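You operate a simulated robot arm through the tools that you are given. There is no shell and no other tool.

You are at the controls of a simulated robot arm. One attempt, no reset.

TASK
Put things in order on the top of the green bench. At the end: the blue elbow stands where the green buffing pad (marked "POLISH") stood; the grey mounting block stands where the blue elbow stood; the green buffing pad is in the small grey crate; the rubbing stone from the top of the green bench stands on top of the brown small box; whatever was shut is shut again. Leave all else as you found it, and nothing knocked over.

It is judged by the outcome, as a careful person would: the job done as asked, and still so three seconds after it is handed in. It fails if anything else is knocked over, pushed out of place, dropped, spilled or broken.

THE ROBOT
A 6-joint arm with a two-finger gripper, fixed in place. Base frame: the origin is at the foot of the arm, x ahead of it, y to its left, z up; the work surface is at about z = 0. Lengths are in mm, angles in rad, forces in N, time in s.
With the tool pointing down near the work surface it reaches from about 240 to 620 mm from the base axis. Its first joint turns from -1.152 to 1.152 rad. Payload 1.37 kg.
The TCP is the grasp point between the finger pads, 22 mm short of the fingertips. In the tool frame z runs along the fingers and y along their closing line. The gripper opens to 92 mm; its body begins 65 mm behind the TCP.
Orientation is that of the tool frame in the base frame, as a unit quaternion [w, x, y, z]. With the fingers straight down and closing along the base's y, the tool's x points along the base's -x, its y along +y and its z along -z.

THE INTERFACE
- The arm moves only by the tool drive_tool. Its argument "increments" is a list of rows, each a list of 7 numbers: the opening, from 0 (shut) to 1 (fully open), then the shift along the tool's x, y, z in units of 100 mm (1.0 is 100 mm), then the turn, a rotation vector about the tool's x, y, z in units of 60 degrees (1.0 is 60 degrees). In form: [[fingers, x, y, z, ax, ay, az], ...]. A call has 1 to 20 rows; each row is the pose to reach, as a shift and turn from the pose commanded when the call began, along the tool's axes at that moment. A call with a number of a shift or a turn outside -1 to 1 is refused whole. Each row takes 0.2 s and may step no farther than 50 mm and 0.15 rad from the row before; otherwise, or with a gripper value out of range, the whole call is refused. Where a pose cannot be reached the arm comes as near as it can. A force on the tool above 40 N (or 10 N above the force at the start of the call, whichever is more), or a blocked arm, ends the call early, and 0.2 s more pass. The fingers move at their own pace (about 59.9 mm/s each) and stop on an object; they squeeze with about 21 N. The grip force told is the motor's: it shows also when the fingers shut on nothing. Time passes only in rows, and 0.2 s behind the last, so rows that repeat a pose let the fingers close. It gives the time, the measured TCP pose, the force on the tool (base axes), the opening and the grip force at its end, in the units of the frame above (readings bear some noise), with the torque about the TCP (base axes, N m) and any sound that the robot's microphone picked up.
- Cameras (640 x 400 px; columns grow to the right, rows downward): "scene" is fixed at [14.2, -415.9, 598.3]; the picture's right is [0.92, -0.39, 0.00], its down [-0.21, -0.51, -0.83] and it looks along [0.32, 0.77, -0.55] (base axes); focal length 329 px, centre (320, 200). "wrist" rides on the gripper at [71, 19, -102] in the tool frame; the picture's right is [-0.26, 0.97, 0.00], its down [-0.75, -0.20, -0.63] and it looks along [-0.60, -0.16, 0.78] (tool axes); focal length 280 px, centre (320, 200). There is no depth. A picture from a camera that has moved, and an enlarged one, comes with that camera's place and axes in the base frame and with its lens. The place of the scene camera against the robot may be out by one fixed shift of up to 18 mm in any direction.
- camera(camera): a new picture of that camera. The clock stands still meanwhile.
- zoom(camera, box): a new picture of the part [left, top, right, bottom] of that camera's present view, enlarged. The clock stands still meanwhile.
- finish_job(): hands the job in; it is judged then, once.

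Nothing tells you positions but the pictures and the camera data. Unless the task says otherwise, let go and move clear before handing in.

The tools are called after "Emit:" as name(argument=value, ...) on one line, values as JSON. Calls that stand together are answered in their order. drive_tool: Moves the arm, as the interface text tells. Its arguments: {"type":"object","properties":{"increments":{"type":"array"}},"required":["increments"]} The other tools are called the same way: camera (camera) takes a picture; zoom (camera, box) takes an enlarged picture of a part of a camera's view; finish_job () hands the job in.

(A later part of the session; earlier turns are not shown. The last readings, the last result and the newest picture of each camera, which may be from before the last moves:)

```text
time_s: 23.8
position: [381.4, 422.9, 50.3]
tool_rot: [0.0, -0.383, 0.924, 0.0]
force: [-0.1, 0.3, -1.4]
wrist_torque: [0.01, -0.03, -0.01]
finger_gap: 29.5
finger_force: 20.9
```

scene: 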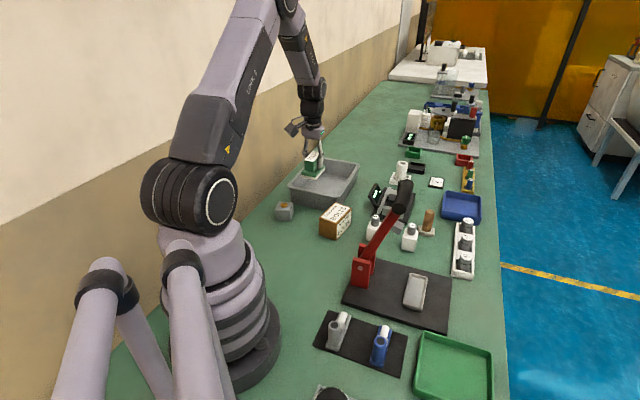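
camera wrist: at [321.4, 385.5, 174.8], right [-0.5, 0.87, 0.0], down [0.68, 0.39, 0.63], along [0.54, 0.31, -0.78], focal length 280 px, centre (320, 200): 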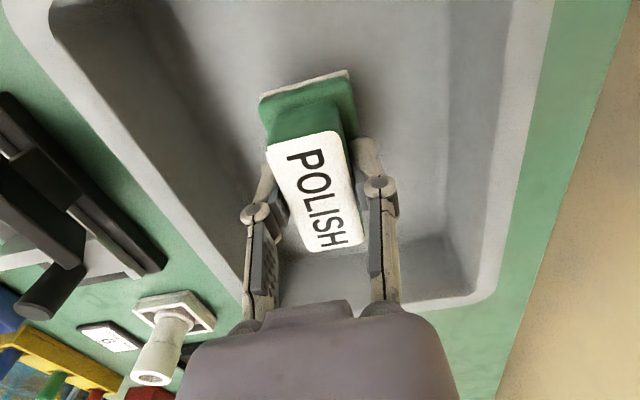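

Emit:
drive_tool(increments=[[0.2, 0, 0, 0.01, 0, 0, 0], [0.2, 0, 0, 0.015, 0, 0, 0]])

Emit:
drive_tool(increments=[[0.2, 0, 0, 0.01, 0, 0, 0], [0.2, 0, 0, 0.015, 0, 0, 0]])

```text
time_s: 24.4
position: [382.1, 422.3, 49.9]
tool_rot: [0.0, -0.383, 0.924, 0.0]
force: [-3.5, -4.2, 10.9]
wrist_torque: [-0.17, 0.14, -0.01]
finger_gap: 29.2
finger_force: 21.0
```

```text
time_s: 25.0
position: [383.0, 423.1, 48.1]
tool_rot: [0.002, -0.383, 0.924, 0.0]
force: [-2.6, -4.0, 18.4]
wrist_torque: [-0.12, 0.03, -0.05]
finger_gap: 29.8
finger_force: 20.9
```

The pad rests on the crate floor, shown by the upward force. I'll open the fingers and rise.

Emit:
drive_tool(increments=[[0.2, 0, 0, -0.01, 0, 0, 0], [0.55, 0, 0, -0.015, 0, 0, 0], [0.55, 0, 0, -0.015, 0, 0, 0], [0.55, 0, 0, -0.015, 0, 0, 0]])

Emit:
drive_tool(increments=[[0.55, 0, 0, -0.15, 0, 0, 0], [0.55, 0, 0, -0.4, 0, 0, 0], [0.55, 0, 0, -0.7, 0, 0, 0], [0.55, 0, 0, -1.0, 0, 0, 0]])

Emit:
camera(camera="wrist")

Emit:
zoom(camera="scene", box=[260, 90, 400, 230])

```text
time_s: 26.0
position: [383.3, 422.2, 48.6]
tool_rot: [0.0, -0.382, 0.924, 0.0]
force: [-0.1, 0.3, 0.0]
wrist_torque: [-0.01, 0.0, 0.02]
finger_gap: 50.8
finger_force: 0.1
```

```text
time_s: 27.0
position: [381.4, 422.1, 149.7]
tool_rot: [-0.001, -0.383, 0.924, 0.0]
force: [-0.5, 0.7, 0.6]
wrist_torque: [0.04, -0.01, 0.04]
finger_gap: 50.6
finger_force: 0.0
```

```text
taken
camera wrist: at [318.3, 385.1, 251.3], right [-0.5, 0.87, 0.0], down [0.68, 0.39, 0.62], along [0.54, 0.31, -0.78], focal length 280 px, centre (320, 200)
```

wrist: 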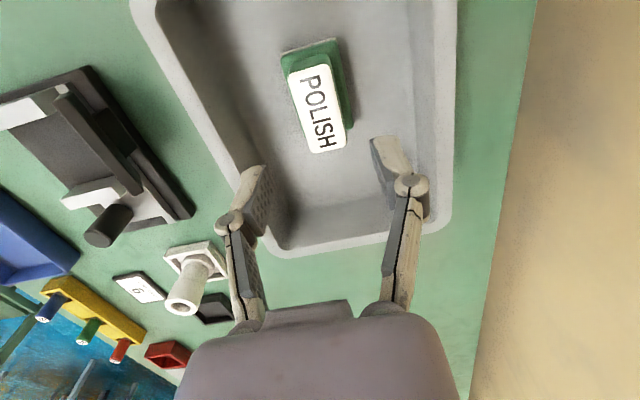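

```text
2.86 times, centred on (330, 160) of scene
camera zoom: at [14.2, -415.8, 598.3], right [0.92, -0.39, 0.0], down [-0.21, -0.51, -0.83], along [0.32, 0.77, -0.55], focal length 939 px, centre (291, 314)
```

zoom: 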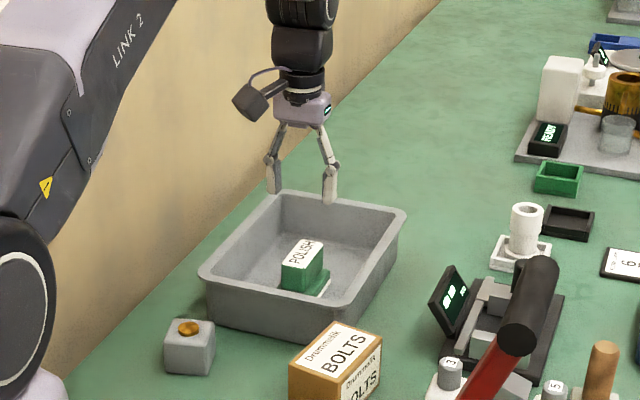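

The pad stands in the crate. Next I'll rise to about z 350, clear of the lever, and travel to above the blue elbow.

Emit:
drive_tool(increments=[[0.55, 0.2, -0.12, -0.25, 0, 0, 0], [0.55, 0.45, -0.28, -0.5, 0, 0, 0], [0.55, 0.72, -0.44, -0.75, 0, 0, 0], [0.55, 0.99, -0.605, -1.0, 0, 0, 0]])

Emit:
drive_tool(increments=[[0.55, 0.25, -0.15, -0.25, 0, 0, 0], [0.55, 0.5, -0.3, -0.5, 0, 0, 0], [0.55, 0.75, -0.45, -0.75, 0, 0, 0], [0.55, 0.99, -0.605, -1.0, 0, 0, 0]])

Emit:
drive_tool(increments=[[0.55, 0.33, -0.2, 0, 0, 0, 0], [0.55, 0.66, -0.4, 0, 0, 0, 0], [0.55, 0.99, -0.605, 0, 0, 0, 0]])

Emit:
drive_tool(increments=[[0.55, 0.33, -0.2, 0, 0, 0, 0], [0.55, 0.66, -0.4, 0, 0, 0, 0], [0.55, 0.99, -0.605, 0, 0, 0, 0]])

Emit:
drive_tool(increments=[[0.55, 0.33, -0.2, 0, 0, 0, 0], [0.55, 0.66, -0.4, 0, 0, 0, 0], [0.55, 0.99, -0.605, 0, 0, 0, 0]])

Emit:
camera(camera="wrist")

Emit:
camera(camera="scene")

```text
time_s: 28.0
position: [355.8, 312.4, 249.6]
tool_rot: [0.0, -0.383, 0.924, 0.0]
force: [-0.4, 0.9, 0.5]
wrist_torque: [0.01, 0.02, 0.02]
finger_gap: 50.5
finger_force: 0.0
```

```text
time_s: 29.0
position: [328.0, 197.0, 349.9]
tool_rot: [0.0, -0.383, 0.924, 0.0]
force: [0.0, 0.2, -0.2]
wrist_torque: [-0.01, -0.01, -0.03]
finger_gap: 50.6
finger_force: 0.2
```

```text
time_s: 29.8
position: [299.6, 83.5, 346.6]
tool_rot: [0.0, -0.382, 0.924, 0.0]
force: [-0.2, -0.5, -0.1]
wrist_torque: [-0.01, 0.02, 0.0]
finger_gap: 50.9
finger_force: 0.0
```

```text
time_s: 30.6
position: [273.9, -28.5, 345.4]
tool_rot: [0.0, -0.382, 0.924, 0.0]
force: [-0.1, 0.6, -0.3]
wrist_torque: [-0.02, -0.02, 0.01]
finger_gap: 50.5
finger_force: 0.1
```

```text
time_s: 31.4
position: [245.5, -141.9, 348.2]
tool_rot: [0.0, -0.383, 0.924, 0.0]
force: [1.1, 0.5, 0.1]
wrist_torque: [0.02, -0.02, 0.03]
finger_gap: 50.7
finger_force: 0.1
```

```text
taken
camera wrist: at [183.3, -179.4, 449.5], right [-0.5, 0.87, 0.0], down [0.68, 0.39, 0.63], along [0.54, 0.31, -0.78], focal length 280 px, centre (320, 200)
```

wrist: 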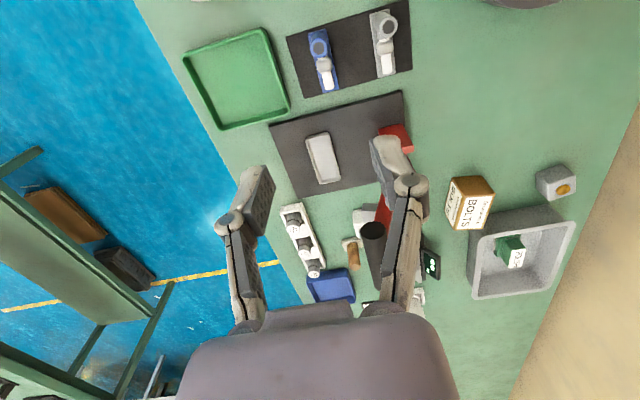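

```text
taken
```

scene: 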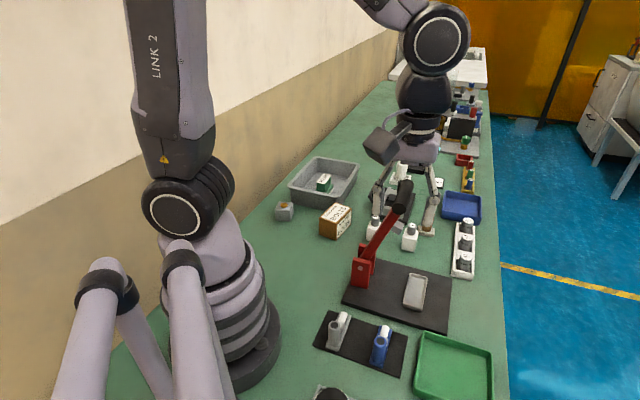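

Emit:
zoom(camera="wrist", box=[270, 10, 370, 110])

Emit:
zoom(camera="wrist", box=[270, 180, 430, 320])

```text
4.00 times, centred on (320, 60) of wrist
camera zoom: at [183.3, -179.4, 449.5], right [-0.5, 0.87, 0.0], down [0.68, 0.39, 0.63], along [0.54, 0.31, -0.78], focal length 1122 px, centre (320, 760)
```

zoom: 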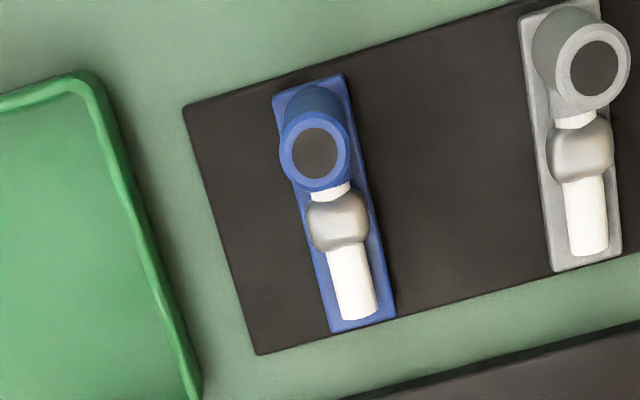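

```text
2.86 times, centred on (350, 250) of wrist
camera zoom: at [183.3, -179.4, 449.5], right [-0.5, 0.87, 0.0], down [0.68, 0.39, 0.63], along [0.54, 0.31, -0.78], focal length 801 px, centre (234, 57)
```

zoom: 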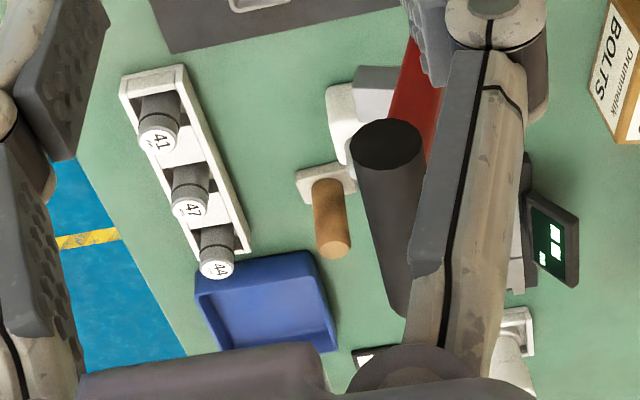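

From above, the tube centre comes out near (244, -144), which agrees with the earlier estimate. I'll go down to about z 150 over the tube and look again.

Emit:
drive_tool(increments=[[0.6, 0.01, 0, 0.3, 0, 0, 0], [0.6, 0.02, 0, 0.65, 0, 0, 0], [0.6, 0.025, -0.005, 1.0, 0, 0, 0]])

Emit:
drive_tool(increments=[[0.6, 0, 0, 0.3, 0, 0, 0], [0.6, 0, 0, 0.6, 0, 0, 0], [0.6, 0, 0, 0.8, 0, 0, 0], [0.6, 0, 0, 1.0, 0, 0, 0]])

Emit:
camera(camera="wrist")

Emit:
zoom(camera="scene", box=[290, 220, 470, 400])

```text
time_s: 32.2
position: [246.1, -142.3, 247.9]
tool_rot: [0.0, -0.383, 0.924, 0.0]
force: [0.6, 0.3, 1.1]
wrist_torque: [0.03, 0.0, -0.02]
finger_gap: 55.2
finger_force: 0.1
```

```text
time_s: 33.2
position: [244.5, -145.1, 149.3]
tool_rot: [-0.001, -0.383, 0.924, 0.0]
force: [0.6, -0.1, -0.6]
wrist_torque: [-0.01, 0.0, 0.0]
finger_gap: 55.4
finger_force: 0.0
```

```text
taken
camera wrist: at [181.8, -182.7, 250.2], right [-0.5, 0.87, 0.0], down [0.68, 0.39, 0.63], along [0.54, 0.31, -0.78], focal length 280 px, centre (320, 200)
```

wrist: 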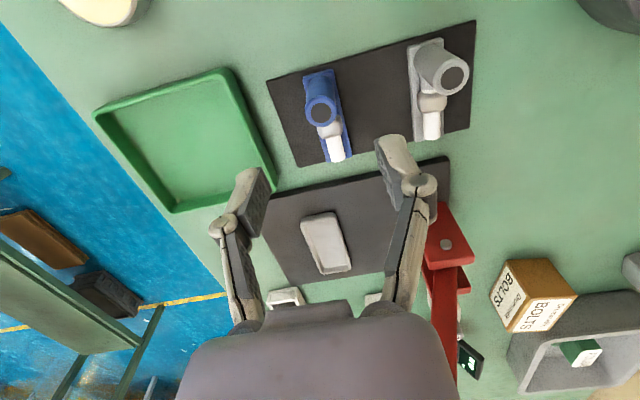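

```text
2.22 times, centred on (380, 310) of scene
camera zoom: at [14.2, -415.8, 598.3], right [0.92, -0.39, 0.0], down [-0.21, -0.51, -0.83], along [0.32, 0.77, -0.55], focal length 731 px, centre (187, -44)
```

zoom: 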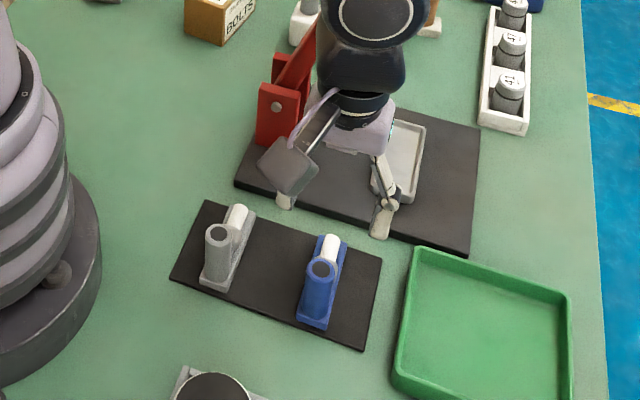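

Emit:
zoom(camera="wrist", box=[280, 50, 380, 170])

```text
3.33 times, centred on (330, 110) of wrist
camera zoom: at [181.8, -182.7, 250.2], right [-0.5, 0.87, 0.0], down [0.68, 0.39, 0.63], along [0.54, 0.31, -0.78], focal length 935 px, centre (287, 500)
```

zoom: 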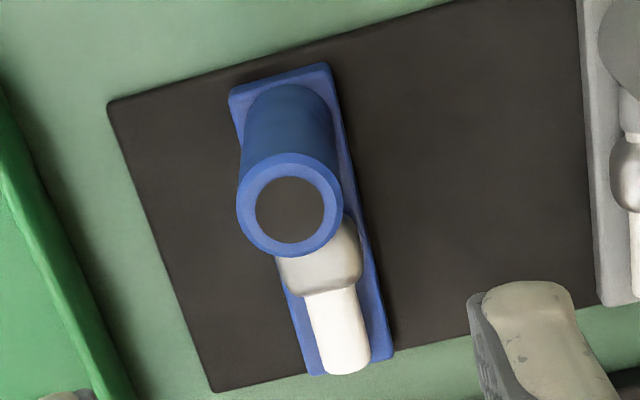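

The tube centre refines to (243, -147). I'll correct the position and lower around the tube.

Emit:
drive_tool(increments=[[0.6, 0.033, -0.008, 0.2, 0, 0, 0], [0.6, 0.033, -0.008, 0.4, 0, 0, 0], [0.6, 0.033, -0.008, 0.6, 0, 0, 0]])

Emit:
camera(camera="wrist")

Emit:
zoom(camera="scene", box=[330, 260, 430, 380])

```text
time_s: 34.0
position: [243.4, -146.9, 89.8]
tool_rot: [0.0, -0.382, 0.924, -0.001]
force: [0.5, -0.3, 0.2]
wrist_torque: [0.01, -0.02, 0.01]
finger_gap: 55.0
finger_force: 0.1
```

```text
taken
camera wrist: at [180.2, -185.4, 190.1], right [-0.5, 0.87, 0.0], down [0.68, 0.39, 0.63], along [0.54, 0.31, -0.78], focal length 280 px, centre (320, 200)
```

wrist: 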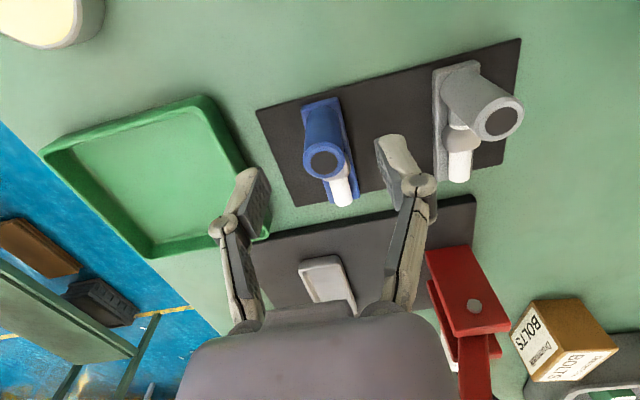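

```text
3.33 times, centred on (380, 320) of scene
camera zoom: at [14.2, -415.8, 598.3], right [0.92, -0.39, 0.0], down [-0.21, -0.51, -0.83], along [0.32, 0.77, -0.55], focal length 1096 px, centre (120, -200)
```

zoom: 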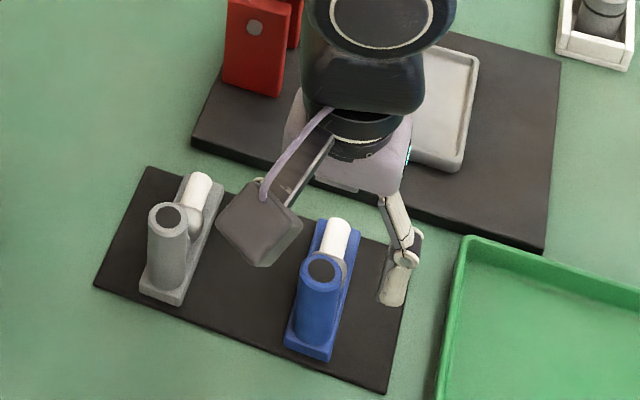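

The tube lies within about 2 mm of the gripper's centre line, and the tray and the grey elbow are clear. I'll lower and close.

Emit:
drive_tool(increments=[[0.6, 0, 0.02, 0.15, 0, 0, 0], [0.6, 0, 0.02, 0.3, 0, 0, 0], [0.6, 0, 0.02, 0.4, 0, 0, 0], [0.6, 0, 0.02, 0.445, 0, 0, 0]])

Emit:
drive_tool(increments=[[0.4, 0, 0, 0, 0, 0, 0], [0.3, 0, 0, 0, 0, 0, 0], [0.2, 0, 0, 0, 0, 0, 0], [0.12, 0, 0, 0, 0, 0, 0], [0.12, 0, 0, 0, 0, 0, 0]])

Emit:
camera(camera="wrist")

Emit:
zoom(camera="scene", box=[330, 260, 430, 380])

```text
time_s: 35.0
position: [241.9, -143.8, 45.0]
tool_rot: [0.0, -0.383, 0.924, 0.0]
force: [0.9, 0.0, 1.6]
wrist_torque: [-0.02, 0.01, 0.03]
finger_gap: 55.0
finger_force: 0.0
```

```text
time_s: 36.2
position: [242.8, -145.1, 44.8]
tool_rot: [0.0, -0.384, 0.924, 0.0]
force: [0.4, -0.9, 0.1]
wrist_torque: [0.04, -0.03, 0.0]
finger_gap: 21.1
finger_force: 20.6
```

```text
taken
camera wrist: at [178.8, -182.5, 146.0], right [-0.5, 0.87, 0.0], down [0.68, 0.39, 0.63], along [0.54, 0.31, -0.78], focal length 280 px, centre (320, 200)
```

wrist: 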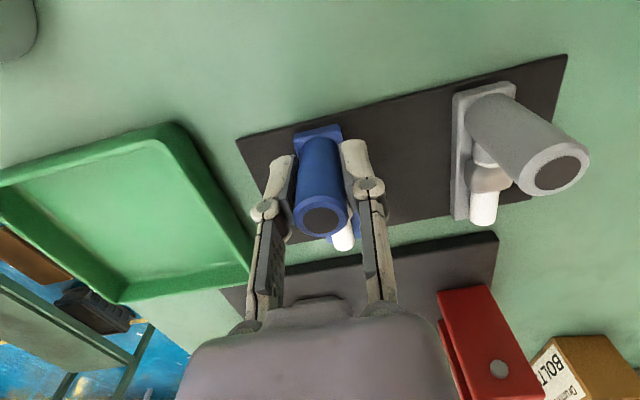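

```text
3.33 times, centred on (380, 320) of scene
camera zoom: at [14.2, -415.8, 598.3], right [0.92, -0.39, 0.0], down [-0.21, -0.51, -0.83], along [0.32, 0.77, -0.55], focal length 1096 px, centre (120, -200)
```

zoom: 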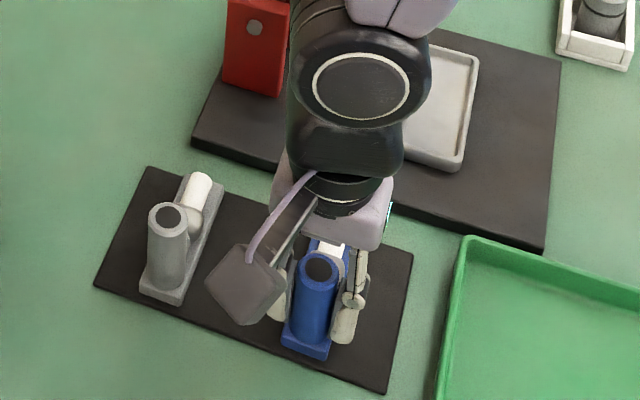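

The tube is gripped at 21.1 mm. I'll lift the elbow straight up, well above the lever.

Emit:
drive_tool(increments=[[0.12, 0, 0, -0.05, 0, 0, 0], [0.12, 0, 0, -0.15, 0, 0, 0], [0.12, 0, 0, -0.3, 0, 0, 0], [0.12, 0, 0, -0.45, 0, 0, 0]])

Emit:
camera(camera="wrist")

Emit:
zoom(camera="scene", box=[330, 240, 430, 380])

```text
time_s: 37.2
position: [241.2, -144.4, 90.3]
tool_rot: [0.0, -0.382, 0.924, 0.0]
force: [-0.6, 0.5, -0.3]
wrist_torque: [0.02, 0.03, 0.01]
finger_gap: 20.9
finger_force: 20.8
```

```text
taken
camera wrist: at [177.3, -182.3, 192.2], right [-0.5, 0.87, 0.0], down [0.68, 0.39, 0.62], along [0.54, 0.31, -0.78], focal length 280 px, centre (320, 200)
```

wrist: 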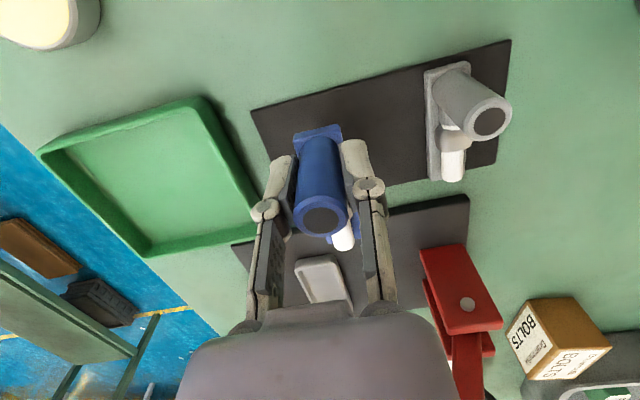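

```text
2.86 times, centred on (380, 310) of scene
camera zoom: at [14.2, -415.9, 598.3], right [0.92, -0.39, 0.0], down [-0.21, -0.51, -0.83], along [0.32, 0.77, -0.55], focal length 939 px, centre (149, -114)
```

zoom: 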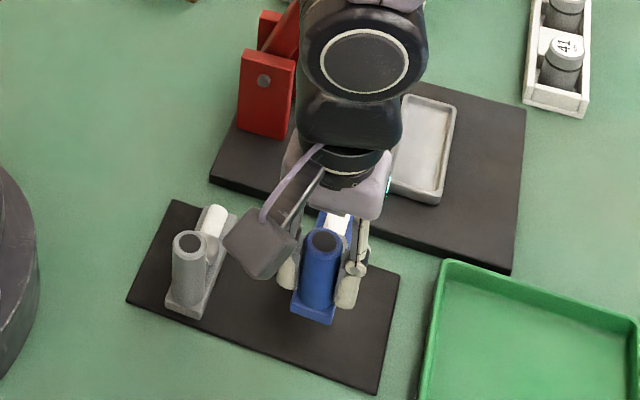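

The elbow is held level. I'll continue up to about z 390.

Emit:
drive_tool(increments=[[0.12, 0, 0, -0.25, 0, 0, 0], [0.12, 0, 0, -0.5, 0, 0, 0], [0.12, 0, 0, -0.75, 0, 0, 0], [0.12, 0, 0, -1.0, 0, 0, 0]])

Emit:
drive_tool(increments=[[0.12, 0, 0, -0.25, 0, 0, 0], [0.12, 0, 0, -0.5, 0, 0, 0], [0.12, 0, 0, -0.75, 0, 0, 0], [0.12, 0, 0, -1.0, 0, 0, 0]])

Emit:
drive_tool(increments=[[0.12, 0, 0, -0.25, 0, 0, 0], [0.12, 0, 0, -0.5, 0, 0, 0], [0.12, 0, 0, -0.75, 0, 0, 0], [0.12, 0, 0, -1.0, 0, 0, 0]])

Emit:
camera(camera="wrist")

Emit:
camera(camera="scene")

```text
time_s: 38.2
position: [241.3, -145.2, 190.7]
tool_rot: [0.0, -0.383, 0.924, 0.0]
force: [0.6, 0.3, -0.8]
wrist_torque: [-0.05, 0.01, -0.02]
finger_gap: 21.0
finger_force: 20.9
```

```text
time_s: 39.2
position: [243.6, -143.3, 291.0]
tool_rot: [-0.001, -0.383, 0.924, 0.001]
force: [0.0, -0.5, -1.2]
wrist_torque: [-0.01, 0.01, 0.01]
finger_gap: 21.1
finger_force: 20.7
```

```text
time_s: 40.2
position: [242.2, -144.7, 390.7]
tool_rot: [0.0, -0.383, 0.924, 0.0]
force: [-0.3, 0.1, -0.2]
wrist_torque: [-0.03, -0.01, 0.0]
finger_gap: 20.6
finger_force: 20.9
```

```text
taken
camera wrist: at [178.5, -181.9, 490.9], right [-0.5, 0.87, 0.0], down [0.68, 0.39, 0.62], along [0.54, 0.31, -0.78], focal length 280 px, centre (320, 200)
```

wrist: 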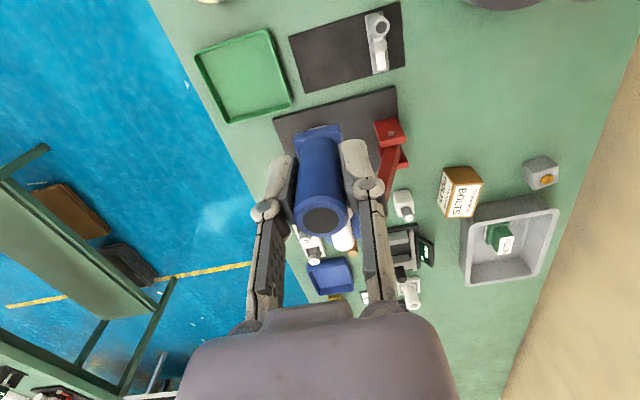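

```text
taken
```

scene: 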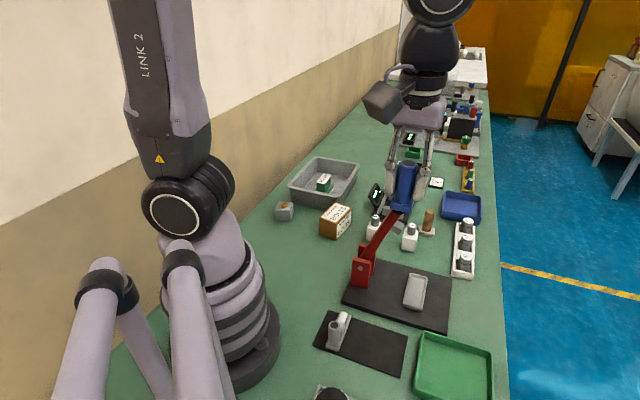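

Next I'll travel over to above the pad's old place, staying high.

Emit:
drive_tool(increments=[[0.12, -0.2, 0.13, 0, 0, 0, 0], [0.12, -0.46, 0.31, 0, 0, 0, 0], [0.12, -0.73, 0.49, 0, 0, 0, 0], [0.12, -0.99, 0.67, 0, 0, 0, 0]])

Emit:
drive_tool(increments=[[0.12, -0.25, 0.17, 0, 0, 0, 0], [0.12, -0.5, 0.34, 0, 0, 0, 0], [0.12, -0.75, 0.51, 0, 0, 0, 0], [0.12, -0.99, 0.67, 0, 0, 0, 0]])

Emit:
drive_tool(increments=[[0.12, 0, 0.2, 0, 0, 0, -0.03], [0.12, 0.01, 0.4, 0, 0, 0, -0.06], [0.12, 0.02, 0.6, 0, 0, 0, -0.09], [0.12, 0.026, 0.706, 0, 0, 0, -0.12]])

Emit:
camera(camera="wrist")

Emit:
camera(camera="scene")

```text
time_s: 41.2
position: [264.4, -27.1, 388.3]
tool_rot: [0.0, -0.383, 0.924, 0.001]
force: [0.0, -0.1, -0.4]
wrist_torque: [0.0, 0.02, 0.01]
finger_gap: 21.0
finger_force: 21.8
```

```text
time_s: 42.2
position: [288.1, 92.0, 391.5]
tool_rot: [0.0, -0.383, 0.924, 0.0]
force: [-0.5, 1.0, -0.3]
wrist_torque: [0.0, 0.01, 0.0]
finger_gap: 20.9
finger_force: 21.1
```

```text
time_s: 43.2
position: [235.9, 138.0, 391.9]
tool_rot: [0.0, -0.44, 0.898, 0.0]
force: [0.1, 0.7, -1.3]
wrist_torque: [-0.01, -0.05, 0.01]
finger_gap: 21.0
finger_force: 21.0
```

```text
taken
camera wrist: at [177.7, 92.4, 492.1], right [-0.6, 0.8, 0.0], down [0.62, 0.47, 0.63], along [0.5, 0.38, -0.78], focal length 280 px, centre (320, 200)
```

wrist: 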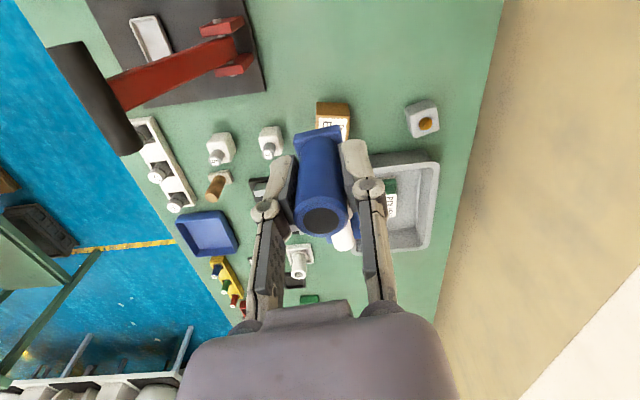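

```text
taken
```

scene: 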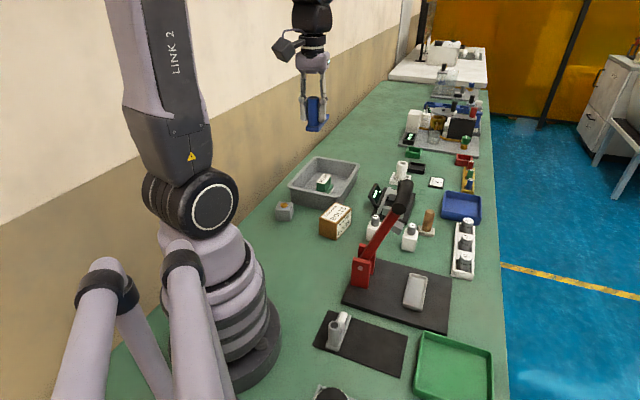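

The hand is nearing the spot above the pad's old place. I'll move over it and start down.

Emit:
drive_tool(increments=[[0.12, -0.015, 0.15, 0.2, 0, 0, -0.03], [0.12, -0.03, 0.3, 0.4, 0, 0, -0.06], [0.12, -0.045, 0.45, 0.6, 0, 0, -0.09], [0.12, -0.06, 0.6, 0.8, 0, 0, -0.11], [0.12, -0.067, 0.705, 1.0, 0, 0, -0.125]])

Emit:
drive_tool(increments=[[0.12, 0, 0, 0.25, 0, 0, 0], [0.12, 0, 0, 0.5, 0, 0, 0], [0.12, 0, 0, 0.75, 0, 0, 0], [0.12, 0, 0, 1.0, 0, 0, 0]])

Emit:
drive_tool(increments=[[0.12, 0, 0, 0.25, 0, 0, 0], [0.12, 0, 0, 0.5, 0, 0, 0], [0.12, 0, 0, 0.75, 0, 0, 0], [0.12, 0, 0, 0.95, 0, 0, 0]])

Emit:
camera(camera="wrist")

Emit:
zoom(camera="scene", box=[200, 140, 360, 280])

```text
time_s: 44.4
position: [183.9, 186.1, 287.3]
tool_rot: [0.001, -0.497, 0.867, 0.0]
force: [-0.5, -0.2, -0.7]
wrist_torque: [-0.01, 0.01, 0.02]
finger_gap: 20.6
finger_force: 21.1
```

```text
time_s: 45.4
position: [183.4, 186.5, 190.7]
tool_rot: [0.0, -0.497, 0.867, 0.0]
force: [-0.1, -1.0, -0.8]
wrist_torque: [0.01, 0.03, 0.01]
finger_gap: 20.8
finger_force: 21.1
```

```text
time_s: 46.4
position: [184.2, 186.8, 94.7]
tool_rot: [0.0, -0.498, 0.867, 0.0]
force: [0.0, 0.4, -0.4]
wrist_torque: [0.01, 0.04, 0.02]
finger_gap: 21.0
finger_force: 20.9
```

```text
taken
camera wrist: at [131.8, 133.8, 195.6], right [-0.7, 0.71, 0.0], down [0.56, 0.55, 0.63], along [0.45, 0.44, -0.78], focal length 280 px, centre (320, 200)
```

wrist: 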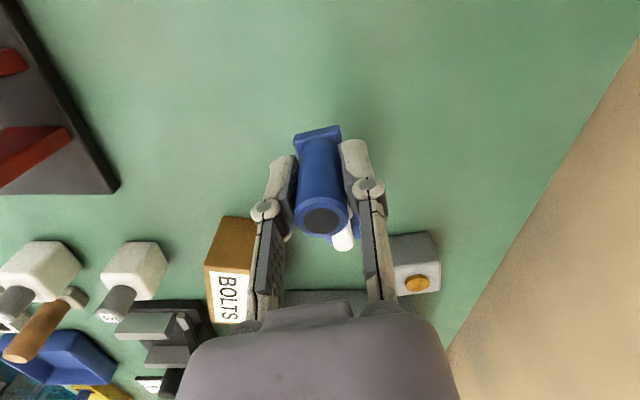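

```text
2.86 times, centred on (280, 210) of scene
camera zoom: at [14.2, -415.9, 598.3], right [0.92, -0.39, 0.0], down [-0.21, -0.51, -0.83], along [0.32, 0.77, -0.55], focal length 939 px, centre (434, 171)
```

zoom: 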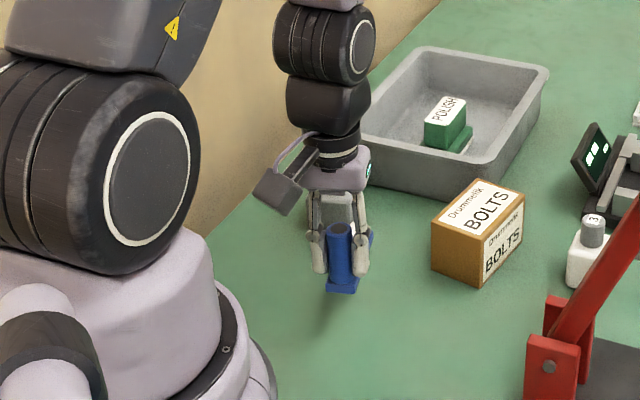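

The elbow hangs over the pad's old place with clear space around it. I'll lower toward the bench and feel for contact.

Emit:
drive_tool(increments=[[0.12, 0, 0, 0.15, 0, 0, 0], [0.12, 0, 0, 0.3, 0, 0, 0], [0.12, 0, 0, 0.4, 0, 0, 0], [0.12, 0, 0, 0.48, 0, 0, 0]])

Emit:
drive_tool(increments=[[0.12, 0, 0, 0.01, 0, 0, 0], [0.12, 0, 0, 0.02, 0, 0, 0]])

Emit:
drive_tool(increments=[[0.12, 0, 0, 0.01, 0, 0, 0], [0.12, 0, 0, 0.02, 0, 0, 0]])

```text
time_s: 47.4
position: [184.1, 186.4, 46.4]
tool_rot: [0.0, -0.497, 0.868, 0.001]
force: [0.1, 0.1, -0.8]
wrist_torque: [0.0, -0.03, 0.01]
finger_gap: 20.7
finger_force: 21.2
```

```text
time_s: 48.0
position: [183.7, 187.0, 44.1]
tool_rot: [0.0, -0.498, 0.867, -0.001]
force: [-0.1, -0.3, -0.8]
wrist_torque: [-0.01, 0.02, 0.0]
finger_gap: 21.0
finger_force: 20.8
```

```text
time_s: 48.6
position: [184.2, 186.3, 43.2]
tool_rot: [0.0, -0.498, 0.867, 0.0]
force: [-0.3, -0.3, -0.5]
wrist_torque: [-0.02, 0.02, 0.02]
finger_gap: 20.8
finger_force: 20.8
```

Emit:
drive_tool(increments=[[0.12, 0, 0, 0.01, 0, 0, 0], [0.12, 0, 0, 0.015, 0, 0, 0]])

Emit:
drive_tool(increments=[[0.12, 0, 0, 0.01, 0, 0, 0], [0.12, 0, 0, 0.015, 0, 0, 0]])

Emit:
drive_tool(increments=[[0.12, 0, 0, 0.005, 0, 0, 0], [0.12, 0, 0, 0.01, 0, 0, 0]])

```text
time_s: 49.2
position: [184.7, 186.8, 41.6]
tool_rot: [0.0, -0.498, 0.867, 0.0]
force: [0.6, 0.1, -1.1]
wrist_torque: [-0.01, -0.01, 0.02]
finger_gap: 20.8
finger_force: 21.2
```

```text
time_s: 49.8
position: [183.1, 186.7, 40.0]
tool_rot: [0.0, -0.498, 0.867, 0.0]
force: [0.6, -1.2, 20.0]
wrist_torque: [-0.03, -0.04, 0.0]
finger_gap: 21.1
finger_force: 21.6
```

```text
time_s: 50.4
position: [183.3, 186.8, 38.8]
tool_rot: [0.0, -0.498, 0.867, 0.0]
force: [5.5, 0.5, 20.1]
wrist_torque: [0.02, -0.1, -0.05]
finger_gap: 20.9
finger_force: 20.9
```

The elbow touches the bench. I'll ease off slightly, open the fingers and rise.

Emit:
drive_tool(increments=[[0.12, 0, 0, -0.015, 0, 0, 0], [0.3, 0, 0, -0.018, 0, 0, 0], [0.5, 0, 0, -0.018, 0, 0, 0], [0.5, 0, 0, -0.018, 0, 0, 0]])

Emit:
drive_tool(increments=[[0.5, 0, 0, -0.15, 0, 0, 0], [0.5, 0, 0, -0.4, 0, 0, 0], [0.5, 0, 0, -0.7, 0, 0, 0], [0.5, 0, 0, -1.0, 0, 0, 0]])

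Emit:
camera(camera="wrist")

Emit:
zoom(camera="scene", box=[200, 140, 360, 280])

```text
time_s: 51.4
position: [183.2, 186.1, 40.0]
tool_rot: [0.0, -0.498, 0.867, 0.0]
force: [0.0, 0.3, -0.7]
wrist_torque: [-0.01, 0.0, 0.02]
finger_gap: 46.3
finger_force: 0.1
```

```text
time_s: 52.4
position: [183.3, 187.2, 140.1]
tool_rot: [0.0, -0.497, 0.868, 0.001]
force: [0.1, 0.4, -0.4]
wrist_torque: [-0.01, -0.01, 0.0]
finger_gap: 46.0
finger_force: 0.1
```

```text
taken
camera wrist: at [131.6, 133.9, 241.8], right [-0.7, 0.71, 0.0], down [0.56, 0.55, 0.62], along [0.45, 0.44, -0.78], focal length 280 px, centre (320, 200)
```

wrist: 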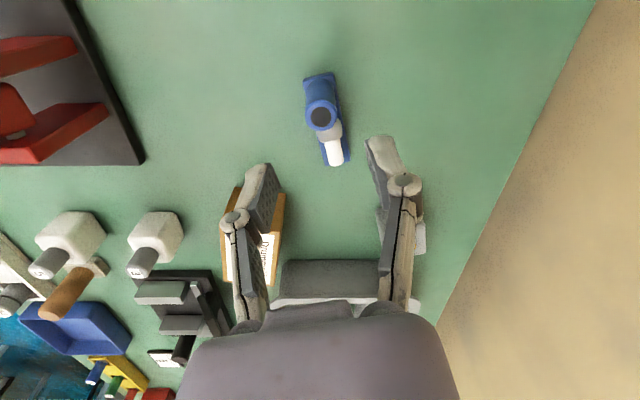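

```text
2.86 times, centred on (280, 210) of scene
camera zoom: at [14.2, -415.8, 598.3], right [0.92, -0.39, 0.0], down [-0.21, -0.51, -0.83], along [0.32, 0.77, -0.55], focal length 939 px, centre (434, 171)
```

zoom: 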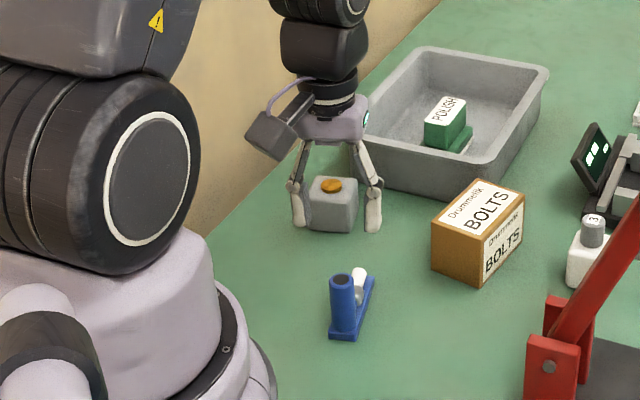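

The elbow stands at about (198, 209), which matches the pad's old place. Now I'll move over the grey mounting block.

Emit:
drive_tool(increments=[[0.7, -0.2, 0.06, -0.05, 0, 0, 0], [0.7, -0.4, 0.12, -0.05, 0, 0, 0], [0.7, -0.6, 0.18, -0.05, 0, 0, 0], [0.7, -0.815, 0.23, -0.05, 0, 0, 0]])

Emit:
camera(camera="wrist")

Emit:
drive_tool(increments=[[0.7, -0.2, 0.06, 0, 0, 0, 0], [0.7, -0.4, 0.12, 0, 0, 0, 0], [0.7, -0.6, 0.18, 0, 0, 0, 0], [0.7, -0.815, 0.23, 0, 0, 0, 0]])

Emit:
camera(camera="wrist")

Emit:
zoom(camera="scene", box=[220, 120, 360, 260])

```text
time_s: 53.4
position: [204.9, 266.7, 147.1]
tool_rot: [0.0, -0.497, 0.867, 0.001]
force: [0.4, -0.3, -1.5]
wrist_torque: [-0.02, 0.03, 0.0]
finger_gap: 64.3
finger_force: 0.0
```

```text
taken
camera wrist: at [153.1, 215.7, 248.4], right [-0.7, 0.71, 0.0], down [0.56, 0.55, 0.62], along [0.45, 0.44, -0.78], focal length 280 px, centre (320, 200)
```

wrist: 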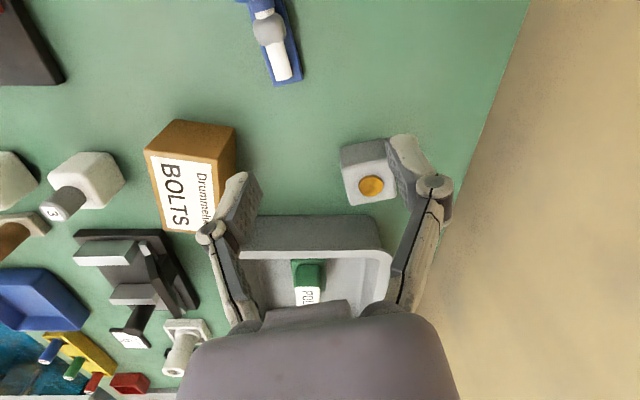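

```text
time_s: 54.4
position: [226.4, 350.7, 147.7]
tool_rot: [-0.001, -0.498, 0.867, -0.001]
force: [0.6, -0.3, 0.3]
wrist_torque: [0.01, 0.01, -0.02]
finger_gap: 64.6
finger_force: 0.1
```

```text
taken
camera wrist: at [175.4, 298.5, 247.7], right [-0.7, 0.71, 0.0], down [0.56, 0.55, 0.62], along [0.45, 0.44, -0.78], focal length 280 px, centre (320, 200)
```

wrist: 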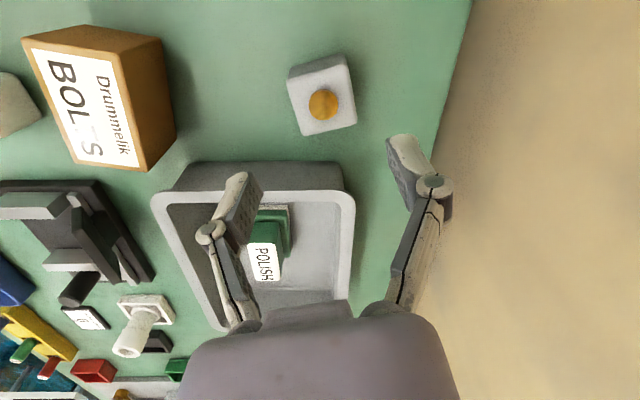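

```text
2.86 times, centred on (290, 190) of scene
camera zoom: at [14.2, -415.9, 598.3], right [0.92, -0.39, 0.0], down [-0.21, -0.51, -0.83], along [0.32, 0.77, -0.55], focal length 939 px, centre (406, 229)
```

zoom: 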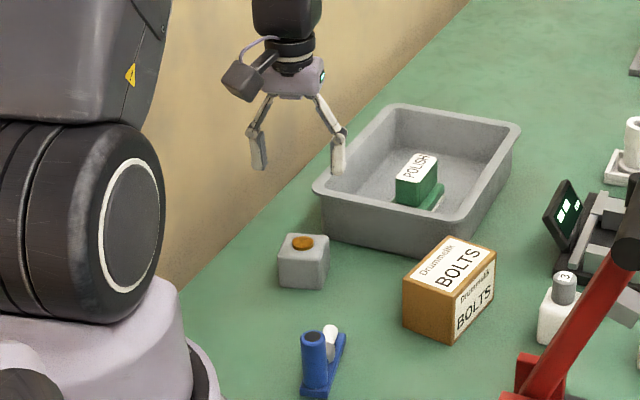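

Emit:
zoom(camera="wrist", box=[270, 40, 380, 150])

```text
3.64 times, centred on (325, 95) of wrist
camera zoom: at [175.4, 298.5, 247.7], right [-0.7, 0.71, 0.0], down [0.56, 0.55, 0.62], along [0.45, 0.44, -0.78], focal length 1020 px, centre (302, 582)
```

zoom: 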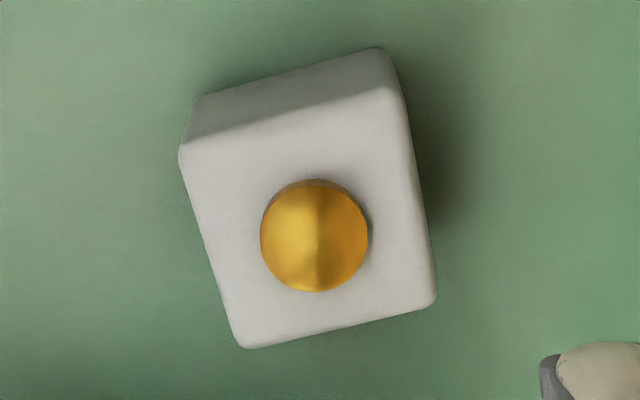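

The block's centre refines to (225, 352) with sides near 58°, which matches the gripper's yaw. I'll lower around it.

Emit:
drive_tool(increments=[[0.72, -0.017, 0.011, 0.25, 0, 0, 0], [0.72, -0.017, 0.011, 0.5, 0, 0, 0], [0.72, -0.017, 0.011, 0.7, 0, 0, 0], [0.72, -0.017, 0.011, 0.85, 0, 0, 0]])

Emit:
camera(camera="wrist")

Emit:
zoom(camera="scene", box=[220, 140, 340, 260])

```text
time_s: 55.4
position: [227.0, 353.8, 60.0]
tool_rot: [0.0, -0.497, 0.867, 0.0]
force: [-0.4, 0.1, 0.3]
wrist_torque: [0.05, -0.02, -0.01]
finger_gap: 65.9
finger_force: 0.0
```

```text
taken
camera wrist: at [174.7, 300.9, 160.8], right [-0.7, 0.71, 0.0], down [0.56, 0.55, 0.63], along [0.45, 0.44, -0.78], focal length 280 px, centre (320, 200)
```

wrist: 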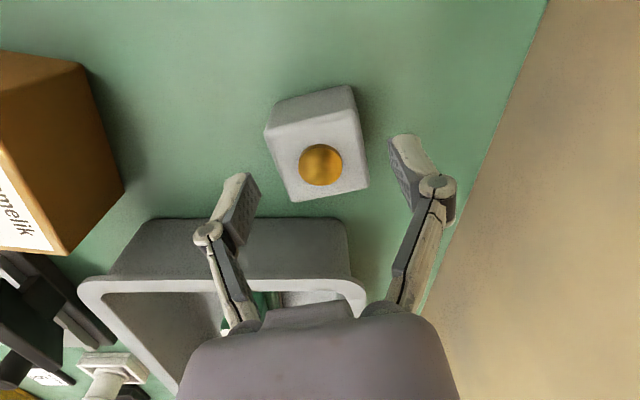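

```text
3.33 times, centred on (280, 200) of scene
camera zoom: at [14.2, -415.9, 598.3], right [0.92, -0.39, 0.0], down [-0.21, -0.51, -0.83], along [0.32, 0.77, -0.55], focal length 1096 px, centre (453, 200)
```

zoom: 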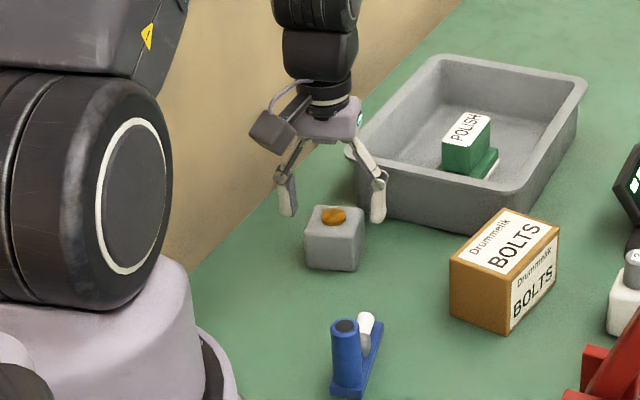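

The brass disc sits right at the grasp centre. I'll finish the descent and close.

Emit:
drive_tool(increments=[[0.72, 0, 0, 0.12, 0, 0, 0], [0.72, 0, 0, 0.24, 0, 0, 0], [0.72, 0, 0, 0.32, 0, 0, 0]])

Emit:
drive_tool(increments=[[0.55, 0, 0, 0, 0, 0, 0], [0.45, 0, 0, 0, 0, 0, 0], [0.35, 0, 0, 0, 0, 0, 0], [0.35, 0, 0, 0, 0, 0, 0]])

Emit:
drive_tool(increments=[[0.35, 0, 0, -0.1, 0, 0, 0], [0.35, 0, 0, -0.3, 0, 0, 0], [0.35, 0, 0, -0.6, 0, 0, 0], [0.35, 0, 0, -1.0, 0, 0, 0]])

Emit:
camera(camera="wrist")

Emit:
zoom(camera="scene", box=[220, 120, 360, 260])

```text
time_s: 56.2
position: [226.2, 352.5, 28.0]
tool_rot: [0.0, -0.498, 0.867, 0.0]
force: [-0.3, -0.6, -0.3]
wrist_torque: [0.01, -0.03, 0.0]
finger_gap: 66.0
finger_force: 0.1
```

```text
time_s: 57.2
position: [226.6, 353.2, 28.4]
tool_rot: [0.0, -0.499, 0.867, 0.0]
force: [0.5, 0.5, 0.0]
wrist_torque: [0.01, -0.02, 0.02]
finger_gap: 45.6
finger_force: 21.3
```

```text
time_s: 58.2
position: [226.4, 353.5, 129.3]
tool_rot: [0.001, -0.498, 0.867, -0.001]
force: [0.7, -0.3, -1.5]
wrist_torque: [0.0, -0.01, -0.04]
finger_gap: 45.4
finger_force: 20.6
```

```text
taken
camera wrist: at [174.9, 300.7, 230.8], right [-0.7, 0.71, 0.0], down [0.56, 0.55, 0.62], along [0.45, 0.44, -0.78], focal length 280 px, centre (320, 200)
```

wrist: 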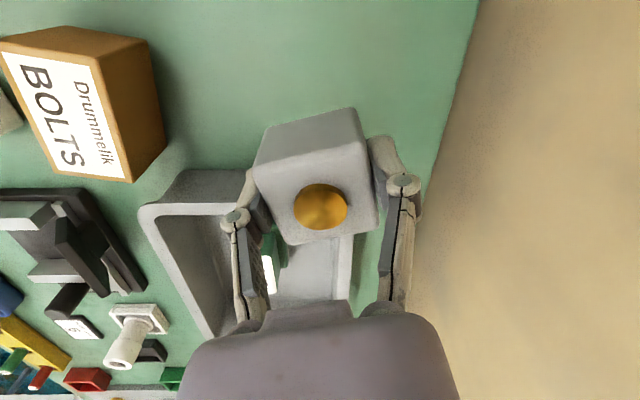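

```text
2.86 times, centred on (290, 190) of scene
camera zoom: at [14.2, -415.8, 598.3], right [0.92, -0.39, 0.0], down [-0.21, -0.51, -0.83], along [0.32, 0.77, -0.55], focal length 939 px, centre (406, 229)
```

zoom: 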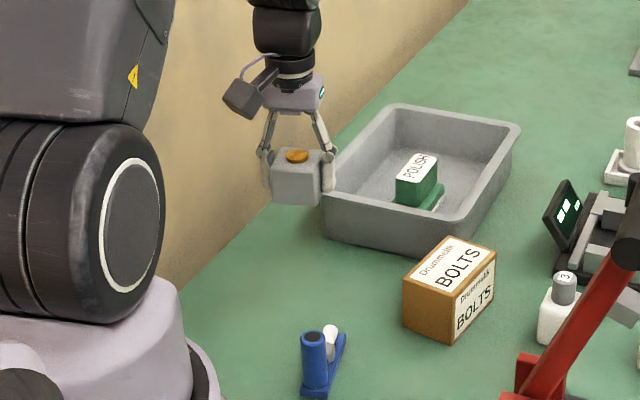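

The block is held and level. I'll raise it while travelling toward the elbow's old place, staying above the lever.

Emit:
drive_tool(increments=[[0.35, 0.1, -0.1, -0.25, 0, 0, 0], [0.35, 0.3, -0.31, -0.45, 0, 0, 0], [0.35, 0.5, -0.53, -0.65, 0, 0, 0], [0.35, 0.72, -0.76, -0.85, 0, 0, 0], [0.35, 0.9425, -0.9825, -1.0, 0, 0, 0]])

Emit:
drive_tool(increments=[[0.35, 0.19, -0.2, -0.22, 0, 0, 0], [0.35, 0.38, -0.4, -0.44, 0, 0, 0], [0.35, 0.57, -0.6, -0.66, 0, 0, 0], [0.35, 0.76, -0.8, -0.88, 0, 0, 0], [0.35, 0.9425, -0.9825, -1.0, 0, 0, 0]])

Emit:
drive_tool(increments=[[0.35, 0.1, -0.04, -0.2, 0, 0, 0], [0.35, 0.38, -0.15, -0.32, 0, 0, 0], [0.35, 0.682, -0.258, -0.32, 0, 0, 0]])

Emit:
drive_tool(increments=[[0.35, 0.22, -0.08, 0, 0, 0, 0], [0.35, 0.45, -0.17, 0, 0, 0, 0], [0.35, 0.682, -0.258, 0, 0, 0, 0]])

Emit:
drive_tool(increments=[[0.35, 0.22, -0.08, 0, 0, 0, 0.08], [0.35, 0.45, -0.17, 0, 0, 0, 0.16], [0.35, 0.682, -0.258, 0, 0, 0, 0.245], [0.35, 0.682, -0.258, 0, 0, 0, 0.245]])

Emit:
camera(camera="wrist")

Emit:
camera(camera="scene")

```text
time_s: 59.4
position: [266.8, 220.8, 227.6]
tool_rot: [-0.001, -0.497, 0.868, 0.0]
force: [0.2, 0.0, -0.6]
wrist_torque: [0.03, 0.01, -0.02]
finger_gap: 45.3
finger_force: 21.1
```

```text
time_s: 60.6
position: [299.5, 89.4, 328.6]
tool_rot: [0.0, -0.498, 0.867, -0.001]
force: [-0.2, -0.9, -2.1]
wrist_torque: [0.05, 0.02, 0.02]
finger_gap: 45.2
finger_force: 21.3
```

```text
time_s: 61.4
position: [287.7, 16.7, 359.8]
tool_rot: [0.001, -0.498, 0.867, 0.0]
force: [1.0, 0.1, -1.1]
wrist_torque: [0.03, -0.03, -0.04]
finger_gap: 45.3
finger_force: 21.2
```

```text
time_s: 62.2
position: [276.9, -52.8, 360.4]
tool_rot: [0.0, -0.498, 0.867, 0.0]
force: [-0.2, -0.3, -0.4]
wrist_torque: [0.01, -0.02, 0.02]
finger_gap: 45.4
finger_force: 21.3
```

```text
time_s: 63.2
position: [264.9, -126.1, 358.6]
tool_rot: [0.0, -0.382, 0.924, 0.001]
force: [0.2, -0.5, -0.7]
wrist_torque: [-0.05, 0.03, 0.03]
finger_gap: 45.5
finger_force: 21.1
```

```text
taken
camera wrist: at [201.5, -163.0, 460.4], right [-0.5, 0.87, 0.0], down [0.68, 0.39, 0.62], along [0.54, 0.31, -0.78], focal length 280 px, centre (320, 200)
```

wrist: 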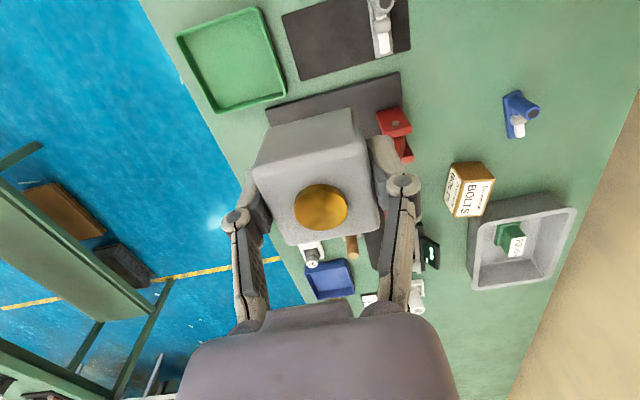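

```text
taken
```

scene: 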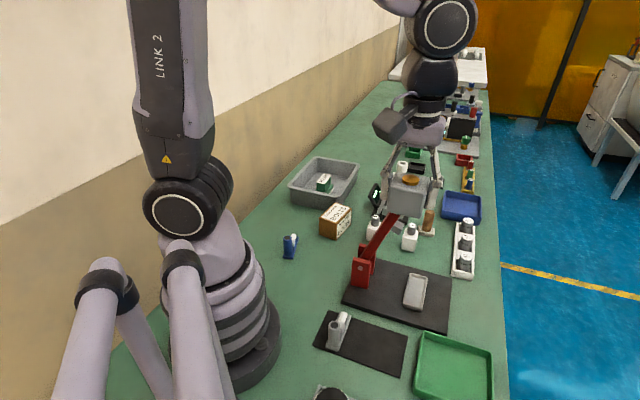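

The block is above the elbow's old place. I'll descend to about z 60 and check.

Emit:
drive_tool(increments=[[0.35, 0, 0, 0.25, 0, 0, 0], [0.35, 0, 0, 0.5, 0, 0, 0], [0.35, 0, 0, 0.75, 0, 0, 0], [0.35, 0, 0, 1.0, 0, 0, 0]])

Emit:
drive_tool(increments=[[0.35, 0, 0, 0.25, 0, 0, 0], [0.35, 0, 0, 0.5, 0, 0, 0], [0.35, 0, 0, 0.75, 0, 0, 0], [0.35, 0, 0, 1.0, 0, 0, 0]])

Emit:
camera(camera="wrist")

Emit:
zoom(camera="scene", box=[300, 160, 480, 380])

```text
time_s: 64.2
position: [264.4, -126.7, 259.1]
tool_rot: [0.0, -0.382, 0.924, 0.0]
force: [0.5, 0.4, -1.2]
wrist_torque: [0.01, -0.01, 0.01]
finger_gap: 44.9
finger_force: 20.7
```

```text
time_s: 65.2
position: [263.9, -126.2, 159.8]
tool_rot: [0.0, -0.382, 0.924, 0.0]
force: [-0.5, 0.6, -1.5]
wrist_torque: [0.01, 0.02, -0.01]
finger_gap: 45.2
finger_force: 20.7
```

```text
taken
camera wrist: at [200.9, -163.9, 261.8], right [-0.5, 0.87, 0.0], down [0.68, 0.39, 0.63], along [0.54, 0.31, -0.78], focal length 280 px, centre (320, 200)
```

wrist: 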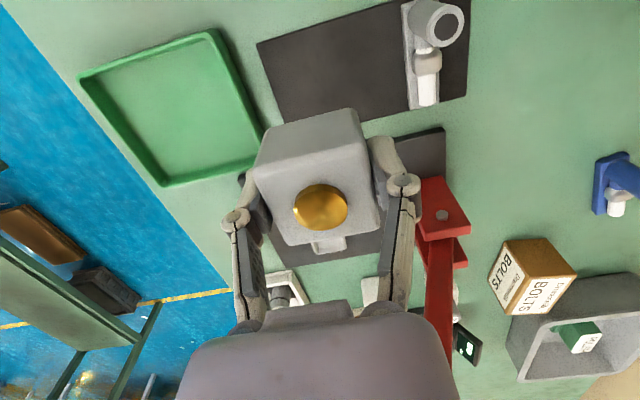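

```text
1.82 times, centred on (390, 270) of scene
camera zoom: at [14.1, -415.8, 598.3], right [0.92, -0.39, 0.0], down [-0.21, -0.51, -0.83], along [0.32, 0.77, -0.55], focal length 598 px, centre (193, 73)
```

zoom: 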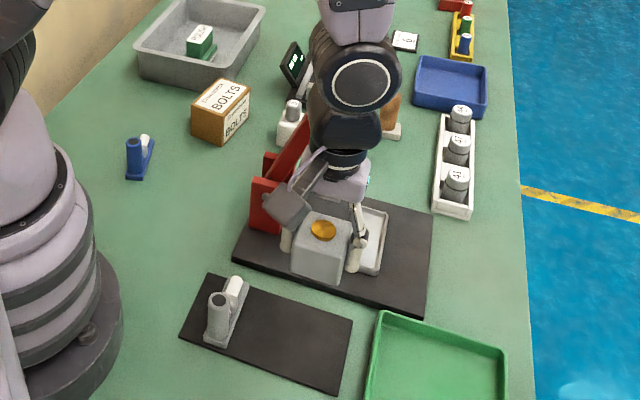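

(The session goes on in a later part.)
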